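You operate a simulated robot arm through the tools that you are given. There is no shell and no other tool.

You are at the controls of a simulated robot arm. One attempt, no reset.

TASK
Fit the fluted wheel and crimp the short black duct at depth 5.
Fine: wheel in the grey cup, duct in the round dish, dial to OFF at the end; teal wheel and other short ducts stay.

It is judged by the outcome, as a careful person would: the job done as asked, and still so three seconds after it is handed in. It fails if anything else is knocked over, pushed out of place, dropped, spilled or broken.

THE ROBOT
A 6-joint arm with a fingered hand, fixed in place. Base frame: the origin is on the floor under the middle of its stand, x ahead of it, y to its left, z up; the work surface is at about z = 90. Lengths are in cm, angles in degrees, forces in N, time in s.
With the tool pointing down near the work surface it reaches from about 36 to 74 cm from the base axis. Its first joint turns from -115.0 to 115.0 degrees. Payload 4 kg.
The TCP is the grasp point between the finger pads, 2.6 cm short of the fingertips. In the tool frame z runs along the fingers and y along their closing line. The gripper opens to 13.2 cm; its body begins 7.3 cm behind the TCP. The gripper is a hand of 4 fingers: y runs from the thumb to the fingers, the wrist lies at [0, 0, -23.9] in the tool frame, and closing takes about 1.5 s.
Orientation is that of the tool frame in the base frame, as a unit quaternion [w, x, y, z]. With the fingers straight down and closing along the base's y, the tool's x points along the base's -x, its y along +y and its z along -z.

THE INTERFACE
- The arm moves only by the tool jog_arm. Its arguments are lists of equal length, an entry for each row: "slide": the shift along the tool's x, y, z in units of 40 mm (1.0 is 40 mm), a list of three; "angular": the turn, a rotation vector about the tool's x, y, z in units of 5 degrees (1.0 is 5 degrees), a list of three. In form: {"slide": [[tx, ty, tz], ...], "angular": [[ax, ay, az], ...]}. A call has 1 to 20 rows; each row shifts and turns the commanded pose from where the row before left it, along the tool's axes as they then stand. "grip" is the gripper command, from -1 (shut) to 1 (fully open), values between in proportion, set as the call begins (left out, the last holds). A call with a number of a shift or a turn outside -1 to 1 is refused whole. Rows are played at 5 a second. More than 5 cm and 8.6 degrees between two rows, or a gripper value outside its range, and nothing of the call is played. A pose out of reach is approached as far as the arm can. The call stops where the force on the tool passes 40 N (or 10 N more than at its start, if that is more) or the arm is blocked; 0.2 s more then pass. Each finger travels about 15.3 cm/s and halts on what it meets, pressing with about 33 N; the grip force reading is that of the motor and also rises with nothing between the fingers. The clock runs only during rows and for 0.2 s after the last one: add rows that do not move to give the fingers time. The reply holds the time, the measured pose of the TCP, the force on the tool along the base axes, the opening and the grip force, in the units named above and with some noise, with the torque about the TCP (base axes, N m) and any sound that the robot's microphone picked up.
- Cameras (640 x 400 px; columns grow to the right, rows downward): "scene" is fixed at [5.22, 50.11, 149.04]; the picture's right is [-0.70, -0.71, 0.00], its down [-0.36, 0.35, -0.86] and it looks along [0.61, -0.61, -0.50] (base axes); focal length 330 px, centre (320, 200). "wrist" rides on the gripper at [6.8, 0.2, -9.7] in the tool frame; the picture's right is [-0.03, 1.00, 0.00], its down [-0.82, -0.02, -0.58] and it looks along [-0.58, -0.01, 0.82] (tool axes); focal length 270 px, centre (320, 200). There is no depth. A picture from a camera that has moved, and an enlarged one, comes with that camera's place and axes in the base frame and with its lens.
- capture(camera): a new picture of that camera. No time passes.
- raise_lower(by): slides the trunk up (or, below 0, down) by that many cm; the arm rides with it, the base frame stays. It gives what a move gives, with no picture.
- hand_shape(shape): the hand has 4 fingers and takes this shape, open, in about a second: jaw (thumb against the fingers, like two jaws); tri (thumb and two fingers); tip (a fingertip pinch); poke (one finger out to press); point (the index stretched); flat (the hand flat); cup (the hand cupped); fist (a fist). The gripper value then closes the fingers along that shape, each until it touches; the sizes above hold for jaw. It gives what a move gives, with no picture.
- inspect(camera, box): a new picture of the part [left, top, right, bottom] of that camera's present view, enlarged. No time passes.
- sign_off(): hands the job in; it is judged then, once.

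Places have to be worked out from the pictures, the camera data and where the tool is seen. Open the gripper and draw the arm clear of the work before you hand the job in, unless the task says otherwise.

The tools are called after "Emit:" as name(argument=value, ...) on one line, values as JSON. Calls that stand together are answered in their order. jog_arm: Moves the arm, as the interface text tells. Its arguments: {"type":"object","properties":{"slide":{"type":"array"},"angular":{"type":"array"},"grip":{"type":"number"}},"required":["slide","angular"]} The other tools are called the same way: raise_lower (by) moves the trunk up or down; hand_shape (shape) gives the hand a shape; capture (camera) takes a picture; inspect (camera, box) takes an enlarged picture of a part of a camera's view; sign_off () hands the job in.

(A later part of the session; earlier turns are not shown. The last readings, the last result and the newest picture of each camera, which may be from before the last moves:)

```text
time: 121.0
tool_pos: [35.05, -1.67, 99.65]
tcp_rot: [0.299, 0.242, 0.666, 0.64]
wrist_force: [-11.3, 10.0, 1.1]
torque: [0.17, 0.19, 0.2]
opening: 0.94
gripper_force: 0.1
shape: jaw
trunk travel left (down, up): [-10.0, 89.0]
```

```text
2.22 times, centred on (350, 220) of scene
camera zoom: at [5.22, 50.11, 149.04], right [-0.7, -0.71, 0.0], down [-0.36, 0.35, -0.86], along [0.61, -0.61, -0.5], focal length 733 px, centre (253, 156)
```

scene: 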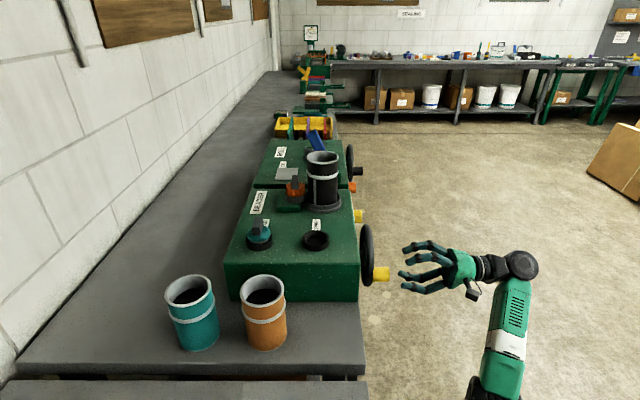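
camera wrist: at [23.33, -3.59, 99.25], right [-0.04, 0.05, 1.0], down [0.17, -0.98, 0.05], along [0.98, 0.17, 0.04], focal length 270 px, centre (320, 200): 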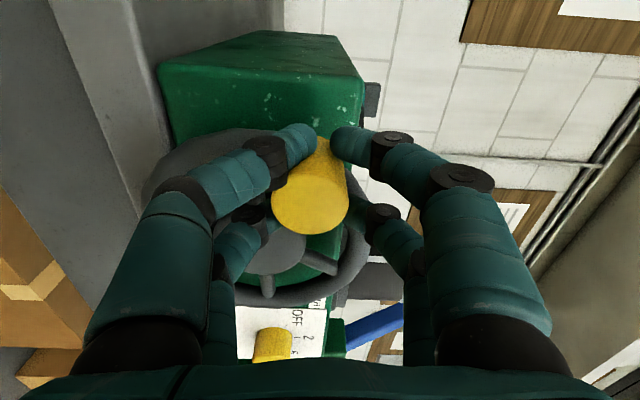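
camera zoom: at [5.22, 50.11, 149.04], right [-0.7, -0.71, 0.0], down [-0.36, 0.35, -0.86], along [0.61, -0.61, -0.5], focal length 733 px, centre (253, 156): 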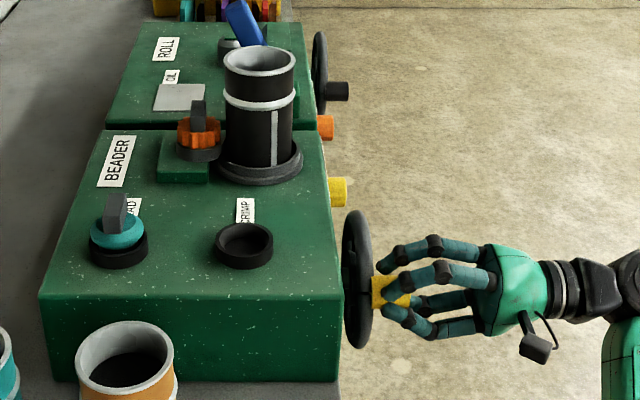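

The wheel turns, and the seam on the duct moved, so the dish is being driven. I'll continue the circle up and over the top.

Emit:
jog_arm(slide=[[-0.1905, 0.227, 0], [-0.227, 0.1905, 0], [-0.2566, 0.1482, 0], [-0.2784, 0.1013, 0], [-0.2918, 0.0515, 0], [-0.2963, 0, 0], [0, 0, 0]], angular=[[0, 0, 0], [0, 0, 0], [0, 0, 0], [0, 0, 0], [0, 0, 0], [0, 0, 0], [0, 0, 0]])

Emit:
capture(camera="wrist")

Emit:
inspect(camera="scene", box=[250, 130, 450, 310])

```text
time: 122.6
tool_pos: [39.29, -5.99, 102.78]
tcp_rot: [0.3, 0.244, 0.662, 0.641]
wrist_force: [-2.0, 0.2, 0.7]
torque: [0.06, 0.03, 0.02]
opening: 1.0
gripper_force: 0.1
shape: jaw
trunk travel left (down, up): [-10.0, 89.0]
```

```text
taken
camera wrist: at [27.49, -8.03, 102.47], right [-0.04, 0.04, 1.0], down [0.16, -0.99, 0.05], along [0.99, 0.16, 0.04], focal length 270 px, centre (320, 200)
```

wrist: 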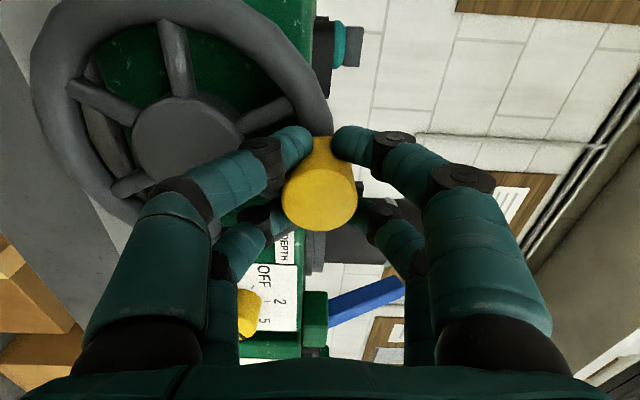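

```text
2.22 times, centred on (350, 220) of scene
camera zoom: at [5.22, 50.11, 149.04], right [-0.7, -0.71, 0.0], down [-0.36, 0.35, -0.86], along [0.61, -0.61, -0.5], focal length 733 px, centre (253, 156)
```

zoom: 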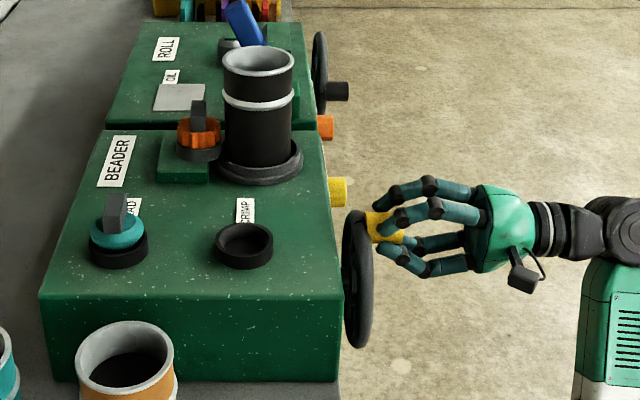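

The handle is at the top and the forces are low. I'll continue down the right side to 3 o'clock.

Emit:
jog_arm(slide=[[-0.2918, -0.0515, 0], [-0.2784, -0.1013, 0], [-0.2566, -0.1482, 0], [-0.227, -0.1905, 0], [-0.1905, -0.227, 0], [-0.1482, -0.2566, 0], [-0.1013, -0.2784, 0], [-0.0515, -0.2918, 0], [0, -0.2963, 0], [0, 0, 0]], angular=[[0, 0, 0], [0, 0, 0], [0, 0, 0], [0, 0, 0], [0, 0, 0], [0, 0, 0], [0, 0, 0], [0, 0, 0], [0, 0, 0], [0, 0, 0]])

Emit:
capture(camera="wrist")

Emit:
inspect(camera="scene", box=[250, 130, 450, 310])

```text
time: 124.6
tool_pos: [44.34, -11.07, 95.3]
tcp_rot: [0.302, 0.253, 0.658, 0.642]
wrist_force: [16.2, -8.7, 10.4]
torque: [0.51, 0.38, -0.03]
opening: 1.22
gripper_force: 0.1
shape: jaw
out of reach, approached as far as the arm can: row 1, 2
trunk travel left (down, up): [-10.0, 89.0]
stopped in row 9: the force on the tool passed its limit at 42 N (the readings are from after the stop); the commanded pose is now the measured one
```

```text
taken
camera wrist: at [32.56, -12.82, 95.01], right [-0.04, 0.03, 1.0], down [0.15, -0.99, 0.04], along [0.99, 0.15, 0.03], focal length 270 px, centre (320, 200)
```

wrist: 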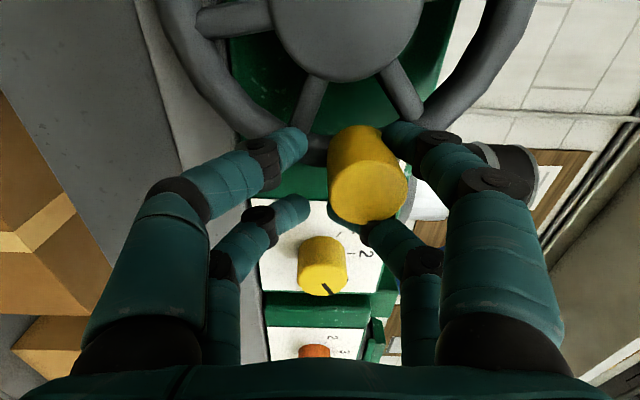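

```text
2.22 times, centred on (350, 220) of scene
camera zoom: at [5.22, 50.11, 149.04], right [-0.7, -0.71, 0.0], down [-0.36, 0.35, -0.86], along [0.61, -0.61, -0.5], focal length 733 px, centre (253, 156)
```

zoom: 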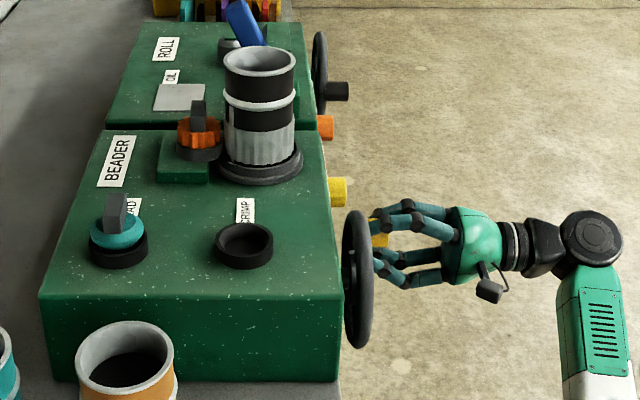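

The duct now shows a crimped, ribbed band near its base. The hand overran the handle by about 2 cm near 3 o'clock after two rows hit the reach limit, and it stopped on force. I'll look closely before correcting.

Emit:
inspect(camera="wrist", box=[220, 90, 460, 260])

Emit:
inspect(camera="scene", box=[340, 190, 420, 250])

Emit:
inspect(camera="scene", box=[280, 140, 350, 220])

```text
2.35 times, centred on (340, 175) of wrist
camera zoom: at [32.56, -12.82, 95.01], right [-0.04, 0.03, 1.0], down [0.15, -0.99, 0.04], along [0.99, 0.15, 0.03], focal length 636 px, centre (273, 259)
```

zoom: 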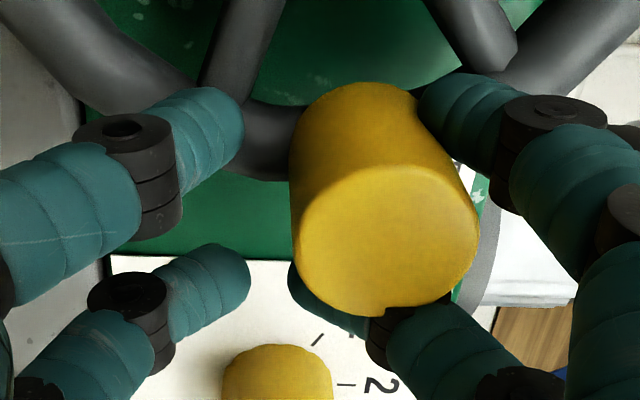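

```text
6.67 times, centred on (380, 220) of scene
camera zoom: at [5.22, 50.11, 149.04], right [-0.7, -0.71, 0.0], down [-0.36, 0.35, -0.86], along [0.61, -0.61, -0.5], focal length 2198 px, centre (-80, 67)
```

zoom: 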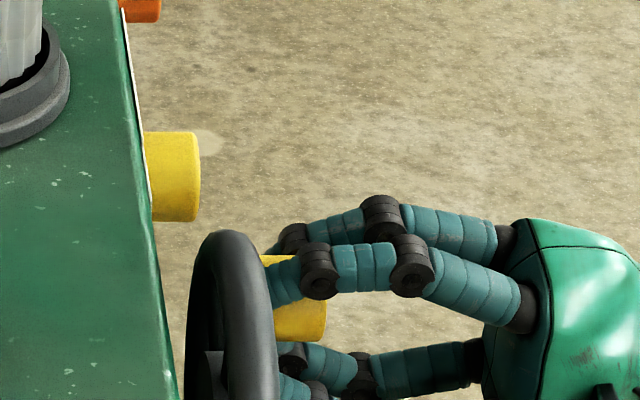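

```text
5.00 times, centred on (315, 180) of scene
camera zoom: at [5.22, 50.11, 149.04], right [-0.7, -0.71, 0.0], down [-0.36, 0.35, -0.86], along [0.61, -0.61, -0.5], focal length 1649 px, centre (345, 300)
```

zoom: 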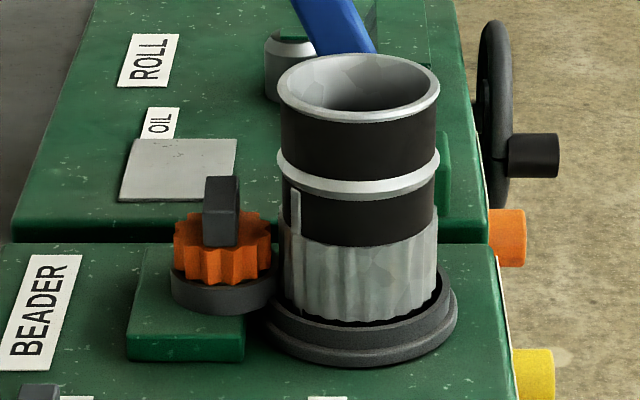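

The crimped band shows on the whole visible side, and the seam strip came round again, so the dish turns about twice as fast as the crank. I'll carry on to a full crank turn to be sure. First I'll open the hand and re-centre it on the handle.

Emit:
jog_arm(slide=[[0, 0, 0], [0, 0, 0], [0, 0, 0], [0, 0, 0]], angular=[[0, 0, 0], [0, 0, 0], [0, 0, 0], [0, 0, 0]], grip=-0.09)

Emit:
capture(camera="wrist")

```text
time: 125.6
tool_pos: [44.16, -10.61, 95.34]
tcp_rot: [0.3, 0.249, 0.662, 0.64]
wrist_force: [13.2, -0.1, 0.1]
torque: [-0.06, 0.44, -0.1]
opening: 6.11
gripper_force: 0.0
shape: jaw
trunk travel left (down, up): [-10.0, 89.0]
```

```text
taken
camera wrist: at [32.43, -12.6, 95.05], right [-0.04, 0.04, 1.0], down [0.15, -0.99, 0.04], along [0.99, 0.16, 0.03], focal length 270 px, centre (320, 200)
```

wrist: 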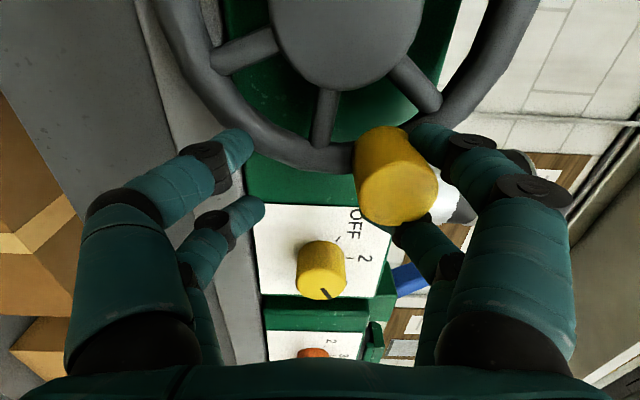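

The handle is wedged between the two upper fingers. I'll pull straight back along its axis to free it, then realign.

Emit:
jog_arm(slide=[[0, 0, -0.3], [0, 0, -0.4], [0, 0, -0.5], [0, 0, -0.4], [0, 0, 0]], angular=[[0, 0, 0], [0, 0, 0], [0, 0, 0], [0, 0, 0], [0, 0, 0]])

Emit:
capture(camera="wrist")

Emit:
capture(camera="scene")

```text
time: 126.8
tool_pos: [39.59, -15.25, 95.35]
tcp_rot: [0.302, 0.249, 0.661, 0.641]
wrist_force: [-0.5, 0.5, 0.9]
torque: [0.0, 0.01, -0.01]
opening: 6.0
gripper_force: 0.1
shape: jaw
trunk travel left (down, up): [-10.0, 89.0]
```

```text
taken
camera wrist: at [27.81, -17.18, 95.09], right [-0.04, 0.04, 1.0], down [0.15, -0.99, 0.04], along [0.99, 0.16, 0.03], focal length 270 px, centre (320, 200)
```

wrist: 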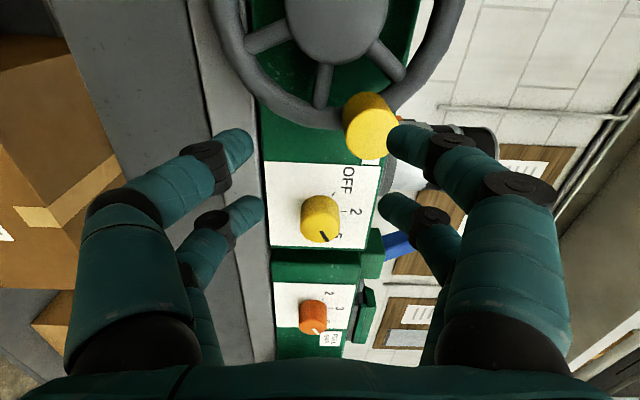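

```text
taken
```

scene: 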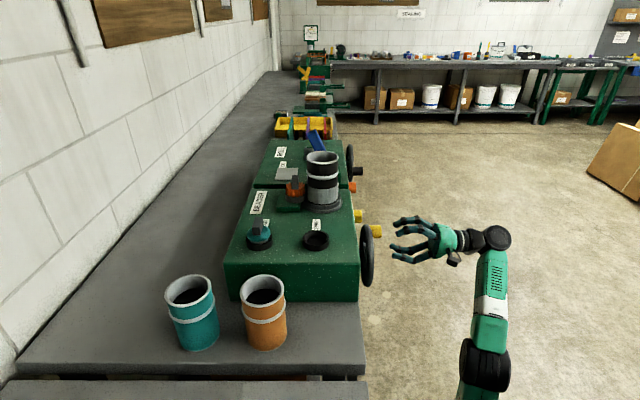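

The hand is free. I'll raise the trunk 5 cm to get away from the reach limit near the top, correct the slight orientation drift, and re-measure the handle.

Emit:
raise_lower(by=6)

Emit:
jog_arm(slide=[[0, 0, 0], [0.13, -0.75, 0], [0, 0, 0]], angular=[[0, 0.17, 0], [0, 0, 0], [0, 0, 0]])

Emit:
inspect(camera="wrist", box=[200, 0, 440, 200])

```text
time: 127.8
tool_pos: [39.48, -15.33, 101.48]
tcp_rot: [0.301, 0.248, 0.661, 0.641]
wrist_force: [-0.2, -0.1, -0.7]
torque: [0.01, -0.06, 0.02]
opening: 6.01
gripper_force: 0.1
shape: jaw
trunk travel left (down, up): [-16.0, 83.0]
```

```text
time: 128.6
tool_pos: [39.28, -15.02, 98.4]
tcp_rot: [0.297, 0.245, 0.663, 0.642]
wrist_force: [0.6, -0.8, 0.7]
torque: [0.01, 0.0, 0.03]
opening: 6.01
gripper_force: 0.1
shape: jaw
trunk travel left (down, up): [-16.0, 83.0]
```

```text
2.00 times, centred on (320, 100) of wrist
camera zoom: at [27.58, -17.07, 98.11], right [-0.04, 0.04, 1.0], down [0.17, -0.98, 0.04], along [0.98, 0.17, 0.03], focal length 541 px, centre (320, 400)
```

zoom: 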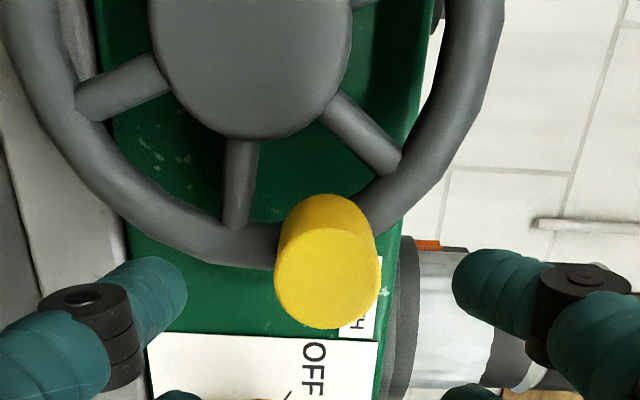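

The handle is at about 158° along the circle, at (u 38.2, z 98.7). I'll advance onto it and close the cage around it again.

Emit:
jog_arm(slide=[[0.04, 0.09, 0], [0, 0, 0.45], [0, 0, 0.45], [0, 0, 0.4], [0, 0, 0.28], [0, 0, 0]], angular=[[0, 0, 0], [0, 0, 0], [0, 0, 0], [0, 0, 0], [0, 0, 0], [0, 0, 0]])

Emit:
capture(camera="wrist")

```text
time: 130.0
tool_pos: [43.59, -10.4, 98.94]
tcp_rot: [0.297, 0.243, 0.663, 0.643]
wrist_force: [-0.1, 0.6, -0.2]
torque: [-0.01, 0.0, -0.03]
opening: 5.99
gripper_force: 0.1
shape: jaw
trunk travel left (down, up): [-16.0, 83.0]
```

```text
taken
camera wrist: at [31.9, -12.39, 98.58], right [-0.04, 0.04, 1.0], down [0.17, -0.98, 0.04], along [0.98, 0.17, 0.03], focal length 270 px, centre (320, 200)
```

wrist: 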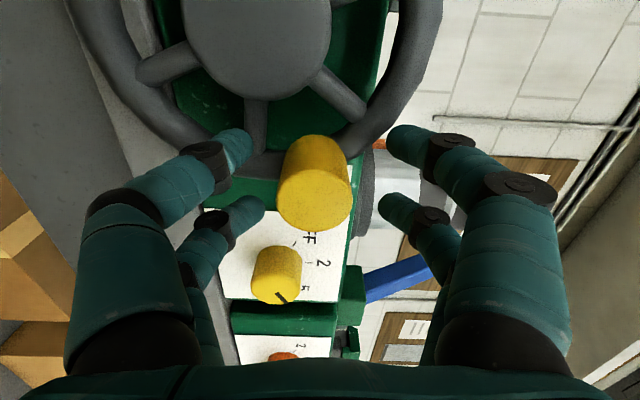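

The handle is centred in the hand. I'll close the cage loosely and continue clockwise towards the bottom in a short first segment.

Emit:
jog_arm(slide=[[0, 0, 0], [0, 0, 0], [0, 0, 0], [0, 0, 0], [0, 0, 0], [-0.0606, -0.29, 0], [-0.0093, -0.2962, 0], [0.0423, -0.2933, 0], [0.0925, -0.2815, 0], [0.14, -0.2611, 0], [0, 0, 0]], angular=[[0, 0, 0], [0, 0, 0], [0, 0, 0], [0, 0, 0], [0, 0, 0], [0, 0, 0], [0, 0, 0], [0, 0, 0], [0, 0, 0], [0, 0, 0], [0, 0, 0]], grip=-0.85)

Emit:
capture(camera="wrist")

```text
time: 131.7
tool_pos: [44.21, -10.89, 96.44]
tcp_rot: [0.303, 0.245, 0.658, 0.645]
wrist_force: [14.1, 2.3, 12.7]
torque: [0.52, -0.05, -0.93]
opening: 0.11
gripper_force: 32.7
shape: jaw
trunk travel left (down, up): [-16.0, 83.0]
stopped in row 8: the force on the tool passed its limit at 48 N (the readings are from after the stop); the commanded pose is now the measured one
```

```text
taken
camera wrist: at [32.5, -12.79, 95.98], right [-0.05, 0.03, 1.0], down [0.16, -0.99, 0.04], along [0.99, 0.16, 0.04], focal length 270 px, centre (320, 200)
```

wrist: 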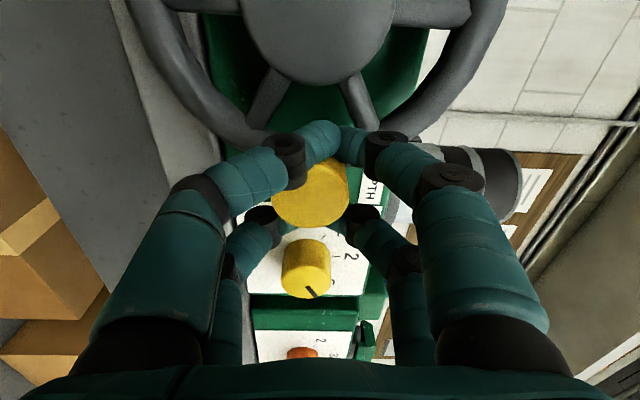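

The crank resisted at about 180° both times, which corresponds to exactly one full turn of the duct. I'll check the duct and the state of everything.

Emit:
inspect(camera="scene", box=[280, 140, 350, 220])

Emit:
inspect(camera="scene", box=[330, 190, 430, 290])

Emit:
inspect(camera="wrist", box=[220, 90, 420, 260])

```text
5.00 times, centred on (315, 180) of scene
camera zoom: at [5.22, 50.11, 149.04], right [-0.7, -0.71, 0.0], down [-0.36, 0.35, -0.86], along [0.61, -0.61, -0.5], focal length 1649 px, centre (345, 300)
```

zoom: 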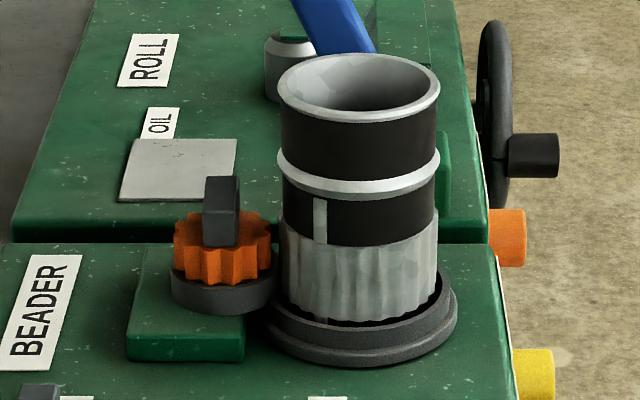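

```text
4.00 times, centred on (380, 240) of scene
camera zoom: at [5.22, 50.11, 149.04], right [-0.7, -0.71, 0.0], down [-0.36, 0.35, -0.86], along [0.61, -0.61, -0.5], focal length 1319 px, centre (80, 40)
```

zoom: 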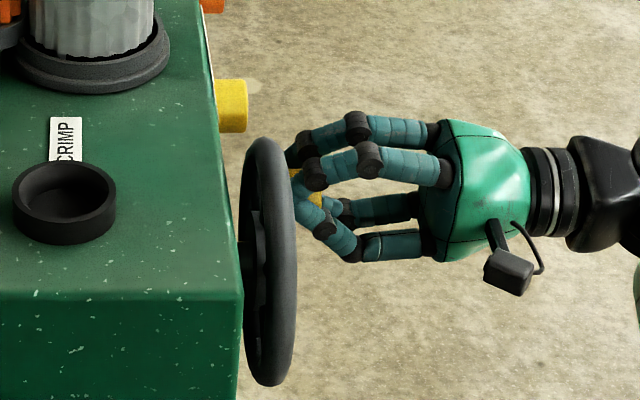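

```text
2.35 times, centred on (320, 175) of wrist
camera zoom: at [32.5, -12.79, 95.98], right [-0.05, 0.03, 1.0], down [0.16, -0.99, 0.04], along [0.99, 0.16, 0.04], focal length 636 px, centre (320, 259)
```

zoom: 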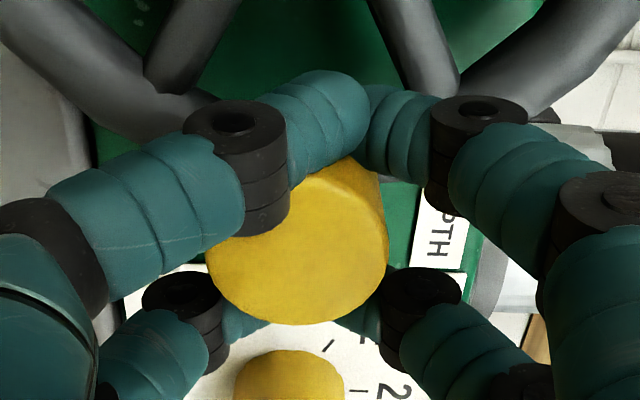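

One full duct turn is done: the seam is back where it started and the crimp runs all the way round what I can see. I'll push gently a little further to find out whether this is an end stop.

Emit:
jog_arm(slide=[[0, 0, 0], [0.02, -0.1, 0], [0.02, -0.1, 0], [0.02, -0.1, 0], [0, 0, 0]], angular=[[0, 0, 0], [0, 0, 0], [0, 0, 0], [0, 0, 0], [0, 0, 0]])

Emit:
inspect(camera="wrist", box=[220, 90, 420, 260])

Emit:
inspect(camera="scene", box=[280, 140, 350, 220])

```text
time: 132.3
tool_pos: [44.22, -10.84, 96.41]
tcp_rot: [0.307, 0.245, 0.655, 0.645]
wrist_force: [12.7, 2.1, 12.1]
torque: [0.53, 0.02, -0.82]
opening: 0.08
gripper_force: 33.1
shape: jaw
trunk travel left (down, up): [-16.0, 83.0]
stopped in row 3: the force on the tool passed its limit at 44 N (the readings are from after the stop); the commanded pose is now the measured one
```

```text
2.35 times, centred on (320, 175) of wrist
camera zoom: at [32.49, -12.73, 95.86], right [-0.06, 0.03, 1.0], down [0.15, -0.99, 0.04], along [0.99, 0.15, 0.05], focal length 636 px, centre (320, 259)
```

zoom: 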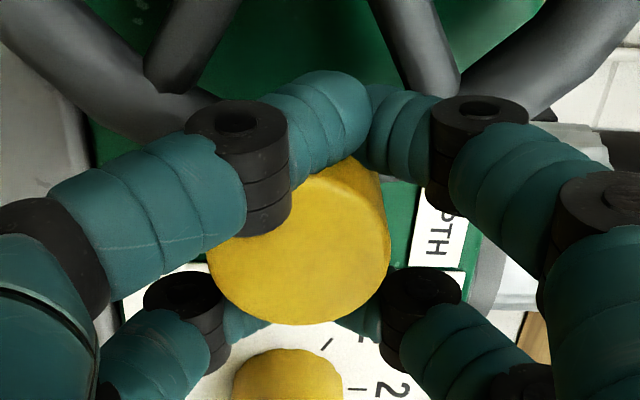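

```text
5.00 times, centred on (315, 180) of scene
camera zoom: at [5.22, 50.11, 149.04], right [-0.7, -0.71, 0.0], down [-0.36, 0.35, -0.86], along [0.61, -0.61, -0.5], focal length 1649 px, centre (345, 300)
```

zoom: 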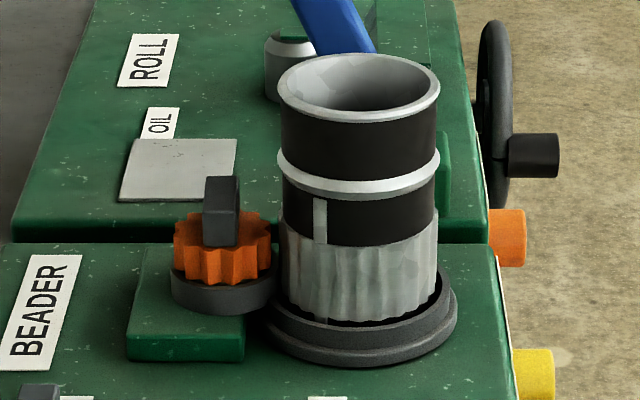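

There's no further movement at 44 N, so the crank is at its end stop after one complete duct turn and the crimp is done. I'll release the handle and pull straight back.

Emit:
jog_arm(slide=[[0, 0.03, 0], [0, 0, 0], [0, 0, 0], [0, 0, 0]], angular=[[0, 0, 0], [0, 0, 0], [0, 0, 0], [0, 0, 0]], grip=-0.09)

Emit:
capture(camera="wrist")

```text
time: 133.3
tool_pos: [44.19, -10.94, 96.43]
tcp_rot: [0.305, 0.245, 0.657, 0.645]
wrist_force: [0.8, 0.3, -0.5]
torque: [-0.01, 0.0, 0.0]
opening: 5.95
gripper_force: 0.1
shape: jaw
trunk travel left (down, up): [-16.0, 83.0]
```

```text
taken
camera wrist: at [32.41, -12.77, 95.94], right [-0.05, 0.03, 1.0], down [0.15, -0.99, 0.04], along [0.99, 0.16, 0.05], focal length 270 px, centre (320, 200)
```

wrist: 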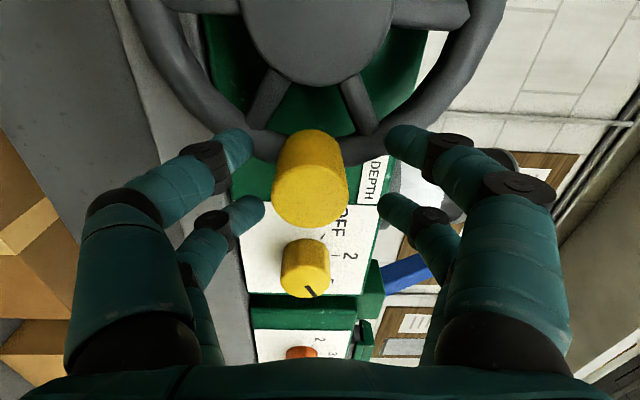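

The handle is released with no force on it. I'll pull back along the axis and look at the wheel, then move across to the dial while bringing the trunk back up.

Emit:
jog_arm(slide=[[0, 0, -0.5], [0, 0, -0.8], [0, 0, -0.8], [0, 0, -0.8], [0, 0, 0]], angular=[[0, 0, 0], [0, 0, 0], [0, 0, 0], [0, 0, 0], [0, 0, 0]])

Emit:
capture(camera="wrist")

Emit:
raise_lower(by=22)

```text
time: 134.5
tool_pos: [35.72, -18.71, 96.24]
tcp_rot: [0.305, 0.245, 0.657, 0.644]
wrist_force: [0.2, 0.7, -0.4]
torque: [0.01, -0.01, -0.01]
opening: 5.96
gripper_force: 0.1
shape: jaw
trunk travel left (down, up): [-16.0, 83.0]
```

```text
taken
camera wrist: at [24.01, -20.61, 95.84], right [-0.05, 0.03, 1.0], down [0.15, -0.99, 0.04], along [0.99, 0.16, 0.05], focal length 270 px, centre (320, 200)
```

wrist: 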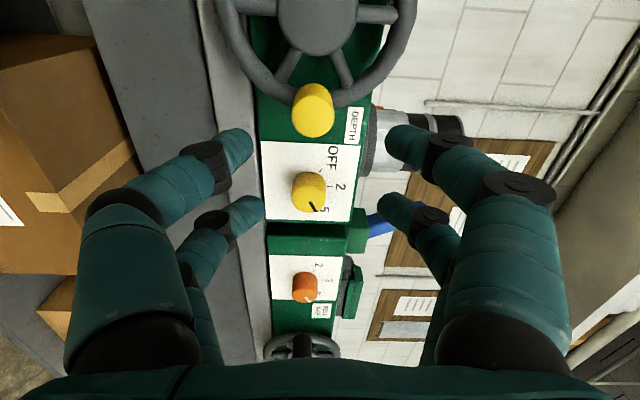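

```text
time: 136.8
tool_pos: [35.73, -18.75, 118.33]
tcp_rot: [0.305, 0.245, 0.657, 0.644]
wrist_force: [0.1, -0.8, 0.0]
torque: [-0.01, 0.01, 0.0]
opening: 5.95
gripper_force: 0.1
shape: jaw
trunk travel left (down, up): [-38.0, 61.0]
```

The wheel and dial are undisturbed. I'll shift right in front of the dial while lowering the arm, then raise the trunk again by 22 cm and repeat.

Emit:
jog_arm(slide=[[0, 0, 0], [-0.324, -0.816, 0], [-0.324, -0.816, 0], [-0.324, -0.816, 0], [-0.324, -0.816, 0], [-0.324, -0.816, 0], [-0.324, -0.816, 0], [-0.324, -0.816, 0], [0, 0, 0]], angular=[[0.19, 0.16, 0], [0, 0, 0], [0, 0, 0], [0, 0, 0], [0, 0, 0], [0, 0, 0], [0, 0, 0], [0, 0, 0], [0, 0, 0]])

Emit:
raise_lower(by=22)

Emit:
jog_arm(slide=[[0.08, -0.916, 0], [0.08, -0.916, 0], [0.08, -0.916, 0], [0.08, -0.916, 0], [0.08, -0.916, 0], [0.08, -0.916, 0], [0, 0, 0]], angular=[[0, 0, 0], [0, 0, 0], [0, 0, 0], [0, 0, 0], [0, 0, 0], [0, 0, 0], [0, 0, 0]])

Emit:
capture(camera="wrist")

```text
time: 138.8
tool_pos: [43.77, -26.4, 96.62]
tcp_rot: [0.298, 0.243, 0.664, 0.641]
wrist_force: [-1.1, -0.3, -0.9]
torque: [0.02, 0.02, 0.0]
opening: 5.95
gripper_force: 0.2
shape: jaw
trunk travel left (down, up): [-38.0, 61.0]
```

```text
time: 141.2
tool_pos: [43.64, -26.43, 118.58]
tcp_rot: [0.298, 0.242, 0.665, 0.641]
wrist_force: [0.2, -0.4, -0.9]
torque: [0.0, 0.0, 0.02]
opening: 5.95
gripper_force: 0.0
shape: jaw
trunk travel left (down, up): [-60.0, 39.0]
```

```text
time: 142.8
tool_pos: [43.3, -26.38, 96.46]
tcp_rot: [0.298, 0.243, 0.664, 0.641]
wrist_force: [-1.1, 0.1, -0.4]
torque: [-0.01, -0.01, 0.02]
opening: 5.95
gripper_force: 0.2
shape: jaw
trunk travel left (down, up): [-60.0, 39.0]
```

```text
taken
camera wrist: at [31.69, -28.59, 96.04], right [-0.04, 0.04, 1.0], down [0.17, -0.98, 0.05], along [0.98, 0.17, 0.03], focal length 270 px, centre (320, 200)
```

wrist: 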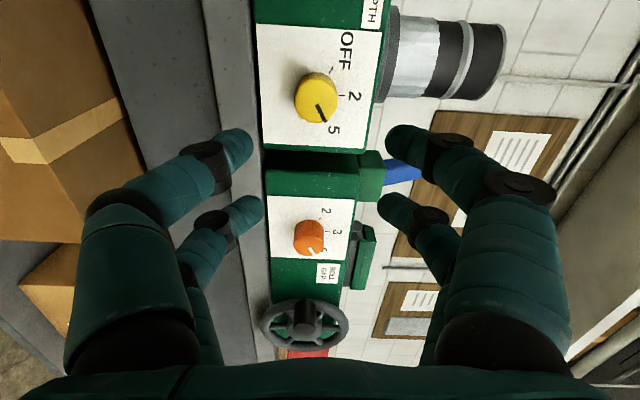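

The trunk is back at its earlier height and the dial is in view, still at 5. I'll roll to the other end of the range, 95°, for the counter-clockwise turn back to OFF.

Emit:
jog_arm(slide=[[0, 0, 0], [0, 0, 0], [0, 0, 0], [0, 0, 0], [0, 0, 0], [0, 0, 0], [0, 0, 0], [0, 0, 0], [0, 0, 0], [0, 0, 0], [0, 0, 0], [0, 0, 0], [0, 0, 0], [0, 0, 0], [0, 0, 0], [0, 0, 0], [0, 0, 0], [0, 0, 0], [0, 0, 0], [0, 0, 0]], angular=[[0, 0, 1], [0, 0, 1], [0, 0, 1], [0, 0, 1], [0, 0, 1], [0, 0, 1], [0, 0, 1], [0, 0, 1], [0, 0, 1], [0, 0, 1], [0, 0, 1], [0, 0, 1], [0, 0, 1], [0, 0, 1], [0, 0, 1], [0, 0, 1], [0, 0, 1], [0, 0, 1], [0, 0, 1], [0, 0, 1]])

Emit:
capture(camera="wrist")

Emit:
inspect(camera="wrist", box=[240, 30, 400, 150])

```text
time: 146.9
tool_pos: [43.68, -26.59, 96.4]
tcp_rot: [-0.299, 0.665, 0.24, 0.641]
wrist_force: [-0.1, 0.5, -0.4]
torque: [0.0, 0.01, -0.02]
opening: 6.0
gripper_force: 0.1
shape: jaw
trunk travel left (down, up): [-60.0, 39.0]
```

```text
taken
camera wrist: at [37.35, -33.94, 103.39], right [0.7, -0.7, -0.12], down [-0.48, -0.34, -0.81], along [0.53, 0.62, -0.57], focal length 270 px, centre (320, 200)
```

wrist: 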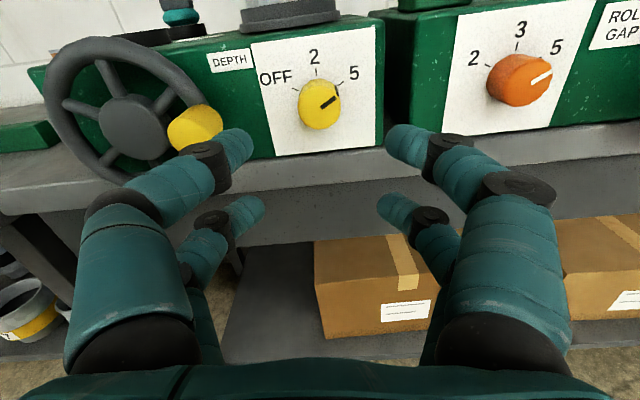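

```text
3.33 times, centred on (320, 90) of wrist
camera zoom: at [37.35, -33.94, 103.39], right [0.7, -0.7, -0.12], down [-0.48, -0.34, -0.81], along [0.53, 0.62, -0.57], focal length 901 px, centre (320, 567)
```

zoom: 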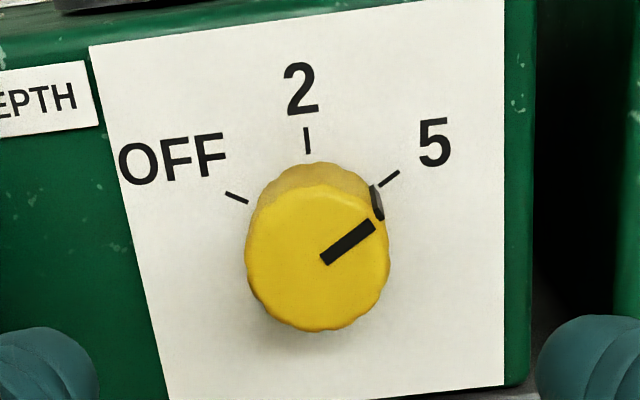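

The dial is at 5 and within 5 mm of the tool axis. I'll correct that and advance most of the way.

Emit:
jog_arm(slide=[[-0.11, -0.015, 0], [0, 0, 0.7], [0, 0, 0.7], [0, 0, 0.7], [0, 0, 0.6], [0, 0, 0.2], [0, 0, 0]], angular=[[0, 0, 0], [0, 0, 0], [0, 0, 0], [0, 0, 0], [0, 0, 0], [0, 0, 0], [0, 0, 0]])

Emit:
inspect(camera="wrist", box=[230, 80, 410, 220])

```text
time: 148.6
tool_pos: [51.68, -18.11, 96.22]
tcp_rot: [-0.3, 0.665, 0.241, 0.64]
wrist_force: [-0.4, 0.4, 1.0]
torque: [0.0, 0.0, 0.02]
opening: 5.98
gripper_force: 0.0
shape: jaw
trunk travel left (down, up): [-60.0, 39.0]
```

```text
2.86 times, centred on (320, 150) of wrist
camera zoom: at [45.28, -25.63, 103.13], right [0.7, -0.7, -0.11], down [-0.47, -0.34, -0.81], along [0.53, 0.62, -0.57], focal length 772 px, centre (320, 343)
```

zoom: 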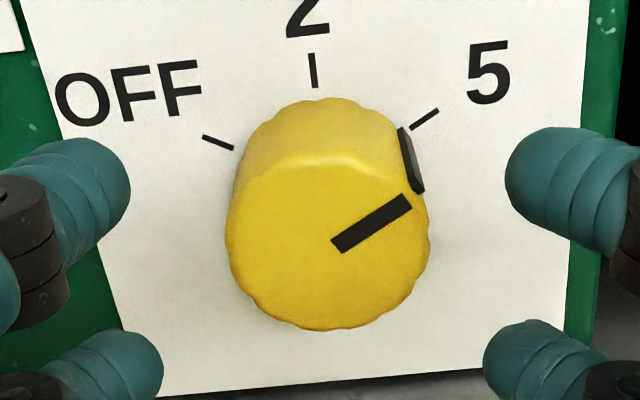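

Nearly centred: 3 mm down and 2 mm right. I'll correct and advance the final 3 cm around the knob.

Emit:
jog_arm(slide=[[-0.07, 0.055, 0], [0, 0, 0.25], [0, 0, 0.25], [0, 0, 0.25], [0, 0, 0]], angular=[[0, 0, 0], [0, 0, 0], [0, 0, 0], [0, 0, 0], [0, 0, 0]])

Emit:
jog_arm(slide=[[0, 0, 0], [0, 0, 0], [0, 0, 0], [0, 0, 0], [0, 0, 0], [0, 0, 0], [0, 0, 0]], angular=[[0, 0, 0], [0, 0, 0], [0, 0, 0], [0, 0, 0], [0, 0, 0], [0, 0, 0], [0, 0, 0]], grip=-1)

Emit:
capture(camera="wrist")

```text
time: 149.8
tool_pos: [54.01, -16.22, 95.75]
tcp_rot: [-0.3, 0.665, 0.242, 0.641]
wrist_force: [-0.5, -0.6, -0.7]
torque: [-0.02, 0.01, -0.01]
opening: 5.93
gripper_force: 0.1
shape: jaw
trunk travel left (down, up): [-60.0, 39.0]
```

```text
time: 151.3
tool_pos: [54.06, -16.32, 95.65]
tcp_rot: [-0.3, 0.665, 0.241, 0.64]
wrist_force: [0.0, 3.2, -11.1]
torque: [-0.48, 0.07, 0.1]
opening: 1.88
gripper_force: 33.2
shape: jaw
trunk travel left (down, up): [-60.0, 39.0]
```

```text
taken
camera wrist: at [47.72, -23.65, 102.5], right [0.7, -0.7, -0.12], down [-0.48, -0.34, -0.81], along [0.53, 0.62, -0.58], focal length 270 px, centre (320, 200)
```

wrist: 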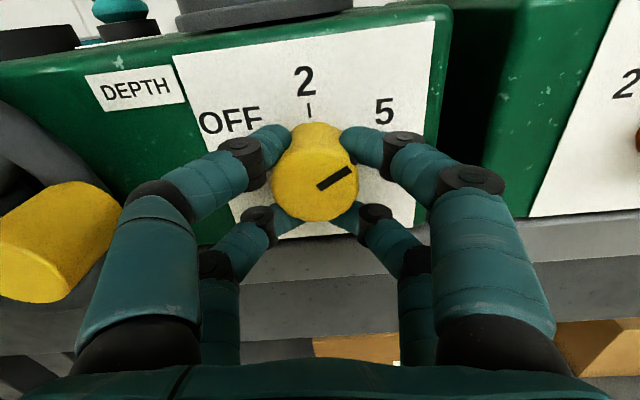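

The knob is gripped. I'll turn it counter-clockwise, 30° first, to confirm it follows.

Emit:
jog_arm(slide=[[0, 0, 0], [0, 0, 0], [0, 0, 0], [0, 0, 0], [0, 0, 0], [0, 0, 0], [0, 0, 0]], angular=[[0, 0, -1], [0, 0, -1], [0, 0, -1], [0, 0, -1], [0, 0, -1], [0, 0, -1], [0, 0, 0]])

Emit:
capture(camera="wrist")

```text
time: 152.9
tool_pos: [54.26, -16.37, 95.81]
tcp_rot: [-0.122, 0.581, 0.405, 0.696]
wrist_force: [9.8, -5.4, -14.7]
torque: [-0.33, 0.3, -0.27]
opening: 1.84
gripper_force: 33.2
shape: jaw
trunk travel left (down, up): [-60.0, 39.0]
```

```text
taken
camera wrist: at [45.36, -21.26, 102.1], right [0.65, -0.65, 0.4], down [-0.18, -0.64, -0.75], along [0.74, 0.41, -0.53], focal length 270 px, centre (320, 200)
```

wrist: 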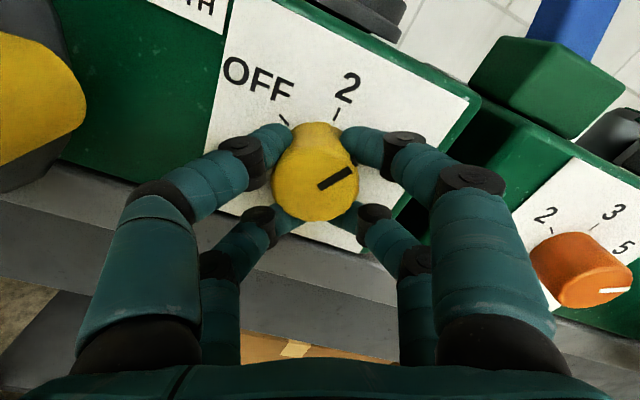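

It follows. I'll continue another 80° towards OFF.

Emit:
jog_arm(slide=[[0, 0, 0], [0, 0, 0], [0, 0, 0], [0, 0, 0], [0, 0, 0], [0, 0, 0], [0, 0, 0], [0, 0, 0], [0, 0, 0], [0, 0, 0], [0, 0, 0], [0, 0, 0], [0, 0, 0], [0, 0, 0], [0, 0, 0], [0, 0, 0], [0, 0, 0]], angular=[[0, 0, -1], [0, 0, -1], [0, 0, -1], [0, 0, -1], [0, 0, -1], [0, 0, -1], [0, 0, -1], [0, 0, -1], [0, 0, -1], [0, 0, -1], [0, 0, -1], [0, 0, -1], [0, 0, -1], [0, 0, -1], [0, 0, -1], [0, 0, -1], [0, 0, 0]])

Emit:
capture(camera="wrist")

Emit:
inspect(camera="wrist", box=[230, 60, 430, 240])

```text
time: 156.0
tool_pos: [54.21, -16.56, 95.98]
tcp_rot: [0.309, 0.238, 0.662, 0.64]
wrist_force: [12.3, -0.5, 11.2]
torque: [0.3, -0.18, -0.28]
opening: 1.5
gripper_force: 32.7
shape: jaw
trunk travel left (down, up): [-60.0, 39.0]
stopped in row 15: the force on the tool passed its limit at 40 N (the readings are from after the stop); the commanded pose is now the measured one
```

```text
taken
camera wrist: at [42.49, -18.4, 95.44], right [-0.06, 0.05, 1.0], down [0.16, -0.99, 0.06], along [0.99, 0.16, 0.05], focal length 270 px, centre (320, 200)
```

wrist: 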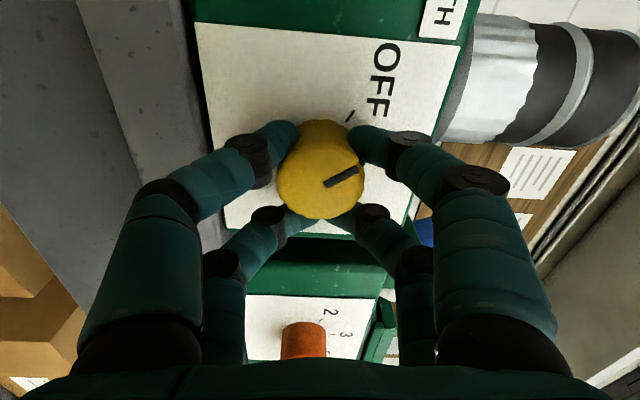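

```text
2.22 times, centred on (330, 150) of wrist
camera zoom: at [42.49, -18.4, 95.44], right [-0.06, 0.05, 1.0], down [0.16, -0.99, 0.06], along [0.99, 0.16, 0.05], focal length 601 px, centre (298, 311)
```

zoom: 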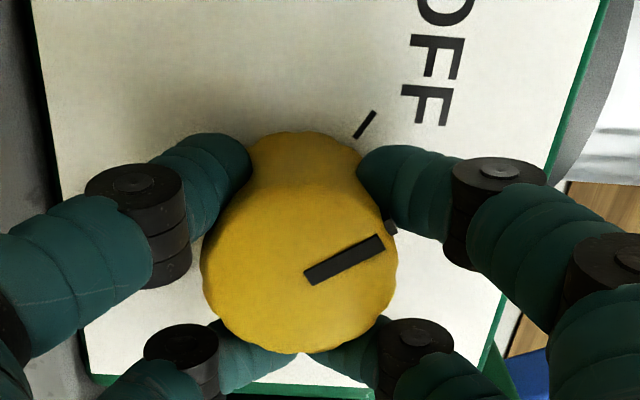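

The turn paused at the 40 N limit, because my grip is slightly off-centre. The pointer is around -41° and OFF is at -60°. I'll open, re-centre, and finish the last part with a fresh grip.

Emit:
jog_arm(slide=[[0, 0, 0], [0, 0, 0], [0, 0, 0], [0, 0, 0]], angular=[[0, 0, 0], [0, 0, 0], [0, 0, 0], [0, 0, 0]], grip=-0.09)

Emit:
jog_arm(slide=[[0, 0, -0.4], [0, 0, -0.5], [0, 0, 0]], angular=[[0, 0, 0], [0, 0, 0], [0, 0, 0]])

Emit:
inspect(camera="wrist", box=[230, 60, 430, 220])

```text
time: 157.0
tool_pos: [53.99, -16.4, 95.86]
tcp_rot: [0.306, 0.239, 0.664, 0.639]
wrist_force: [0.2, 0.0, 0.0]
torque: [-0.02, 0.0, -0.01]
opening: 5.91
gripper_force: 0.2
shape: jaw
trunk travel left (down, up): [-60.0, 39.0]
```

```text
time: 157.8
tool_pos: [51.63, -19.15, 96.05]
tcp_rot: [0.308, 0.238, 0.663, 0.639]
wrist_force: [-0.3, -0.2, 0.2]
torque: [-0.03, -0.01, -0.03]
opening: 5.94
gripper_force: 0.0
shape: jaw
trunk travel left (down, up): [-60.0, 39.0]
```

```text
2.50 times, centred on (330, 140) of wrist
camera zoom: at [39.89, -21.06, 95.49], right [-0.06, 0.05, 1.0], down [0.16, -0.99, 0.06], along [0.99, 0.16, 0.05], focal length 676 px, centre (295, 350)
```

zoom: 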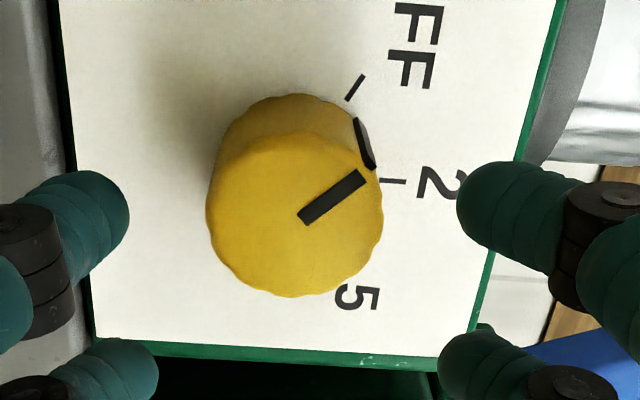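

The pointer is about 12° short of OFF, and the hand is about 4.5 mm off-centre. I'll correct, advance again, grip, and finish the turn.

Emit:
jog_arm(slide=[[0.11, 0.02, 0], [0, 0, 0.35], [0, 0, 0.35], [0, 0, 0.24], [0, 0, 0]], angular=[[0, 0, 0], [0, 0, 0], [0, 0, 0], [0, 0, 0], [0, 0, 0]])

Emit:
jog_arm(slide=[[0, 0, 0], [0, 0, 0], [0, 0, 0], [0, 0, 0], [0, 0, 0], [0, 0, 0], [0, 0, 0]], angular=[[0, 0, 0], [0, 0, 0], [0, 0, 0], [0, 0, 0], [0, 0, 0], [0, 0, 0], [0, 0, 0]], grip=-1)

Emit:
inspect(camera="wrist", box=[230, 60, 430, 240])

```text
time: 159.0
tool_pos: [53.83, -15.98, 95.99]
tcp_rot: [0.308, 0.238, 0.663, 0.639]
wrist_force: [0.0, 0.0, -0.4]
torque: [0.01, -0.01, 0.0]
opening: 5.96
gripper_force: 0.1
shape: jaw
trunk travel left (down, up): [-60.0, 39.0]
```

```text
time: 160.6
tool_pos: [53.89, -15.92, 96.14]
tcp_rot: [0.308, 0.239, 0.662, 0.64]
wrist_force: [7.1, 3.5, 6.0]
torque: [0.17, -0.22, -0.06]
opening: 1.48
gripper_force: 33.1
shape: jaw
trunk travel left (down, up): [-60.0, 39.0]
```

```text
2.22 times, centred on (330, 150) of wrist
camera zoom: at [42.2, -17.89, 95.56], right [-0.06, 0.05, 1.0], down [0.16, -0.99, 0.06], along [0.99, 0.16, 0.05], focal length 601 px, centre (298, 311)
```

zoom: 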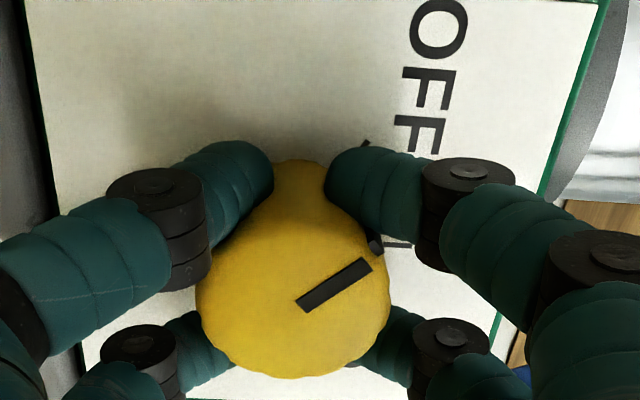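

Gripped again with lower side forces. I'll turn the remaining 12.5° or so counter-clockwise.

Emit:
jog_arm(slide=[[0, 0, 0], [0, 0, 0], [0, 0, 0], [0, 0, 0], [0, 0, 0]], angular=[[0, 0, -0.7], [0, 0, -0.7], [0, 0, -0.7], [0, 0, -0.5], [0, 0, 0]])

Emit:
jog_arm(slide=[[0, 0, 0], [0, 0, 0], [0, 0, 0], [0, 0, 0]], angular=[[0, 0, 0], [0, 0, 0], [0, 0, 0], [0, 0, 0]], grip=-0.09)

Emit:
jog_arm(slide=[[0, 0, -0.4], [0, 0, -0.8], [0, 0, -0.8], [0, 0, -0.8], [0, 0, 0]], angular=[[0, 0, 0], [0, 0, 0], [0, 0, 0], [0, 0, 0], [0, 0, 0]])

Emit:
inspect(camera="wrist", box=[240, 50, 400, 170])

```text
time: 161.8
tool_pos: [53.92, -15.95, 96.02]
tcp_rot: [0.379, 0.162, 0.686, 0.6]
wrist_force: [10.4, 2.7, 13.6]
torque: [0.34, -0.38, -0.04]
opening: 1.4
gripper_force: 32.9
shape: jaw
trunk travel left (down, up): [-60.0, 39.0]
```

```text
time: 162.8
tool_pos: [53.75, -15.99, 95.87]
tcp_rot: [0.378, 0.162, 0.686, 0.601]
wrist_force: [-0.6, -0.5, 0.6]
torque: [0.0, 0.02, -0.03]
opening: 5.96
gripper_force: 0.2
shape: jaw
trunk travel left (down, up): [-60.0, 39.0]
```

```text
time: 164.0
tool_pos: [45.74, -24.09, 95.96]
tcp_rot: [0.378, 0.162, 0.686, 0.601]
wrist_force: [-0.2, -0.3, 0.1]
torque: [0.03, -0.05, 0.0]
opening: 5.96
gripper_force: 0.2
shape: jaw
trunk travel left (down, up): [-60.0, 39.0]
```

```text
3.33 times, centred on (320, 110) of wrist
camera zoom: at [34.23, -26.21, 93.99], right [-0.21, 0.21, 0.95], down [0.13, -0.96, 0.24], along [0.97, 0.18, 0.18], focal length 901 px, centre (320, 500)
```

zoom: 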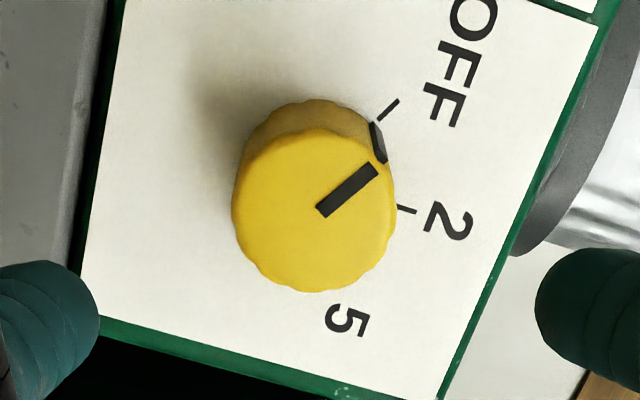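

The pointer bar sits next to the OFF tick. I'll zoom in more to judge the alignment accurately.

Emit:
inspect(camera="wrist", box=[288, 70, 352, 140])

Emit:
inspect(camera="scene", box=[345, 200, 375, 230])

```text
5.71 times, centred on (320, 105) of wrist
camera zoom: at [34.23, -26.21, 93.99], right [-0.21, 0.21, 0.95], down [0.13, -0.96, 0.24], along [0.97, 0.18, 0.18], focal length 1544 px, centre (320, 743)
```

zoom: 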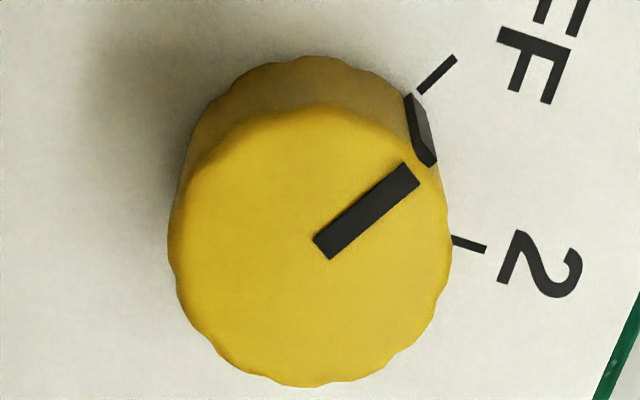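

```text
13.33 times, centred on (360, 215) of scene
camera zoom: at [5.22, 50.11, 149.04], right [-0.7, -0.71, 0.0], down [-0.36, 0.35, -0.86], along [0.61, -0.61, -0.5], focal length 4397 px, centre (-213, 0)
```

zoom: 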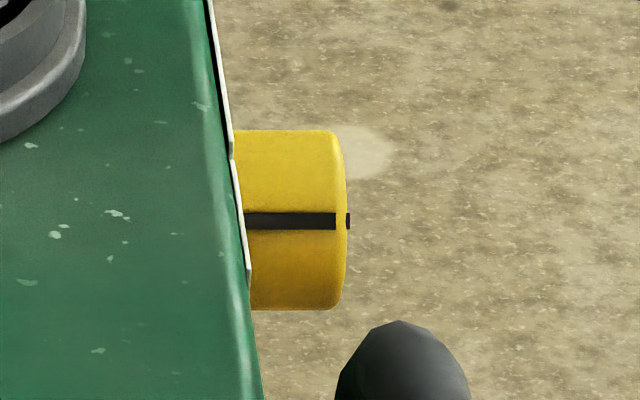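

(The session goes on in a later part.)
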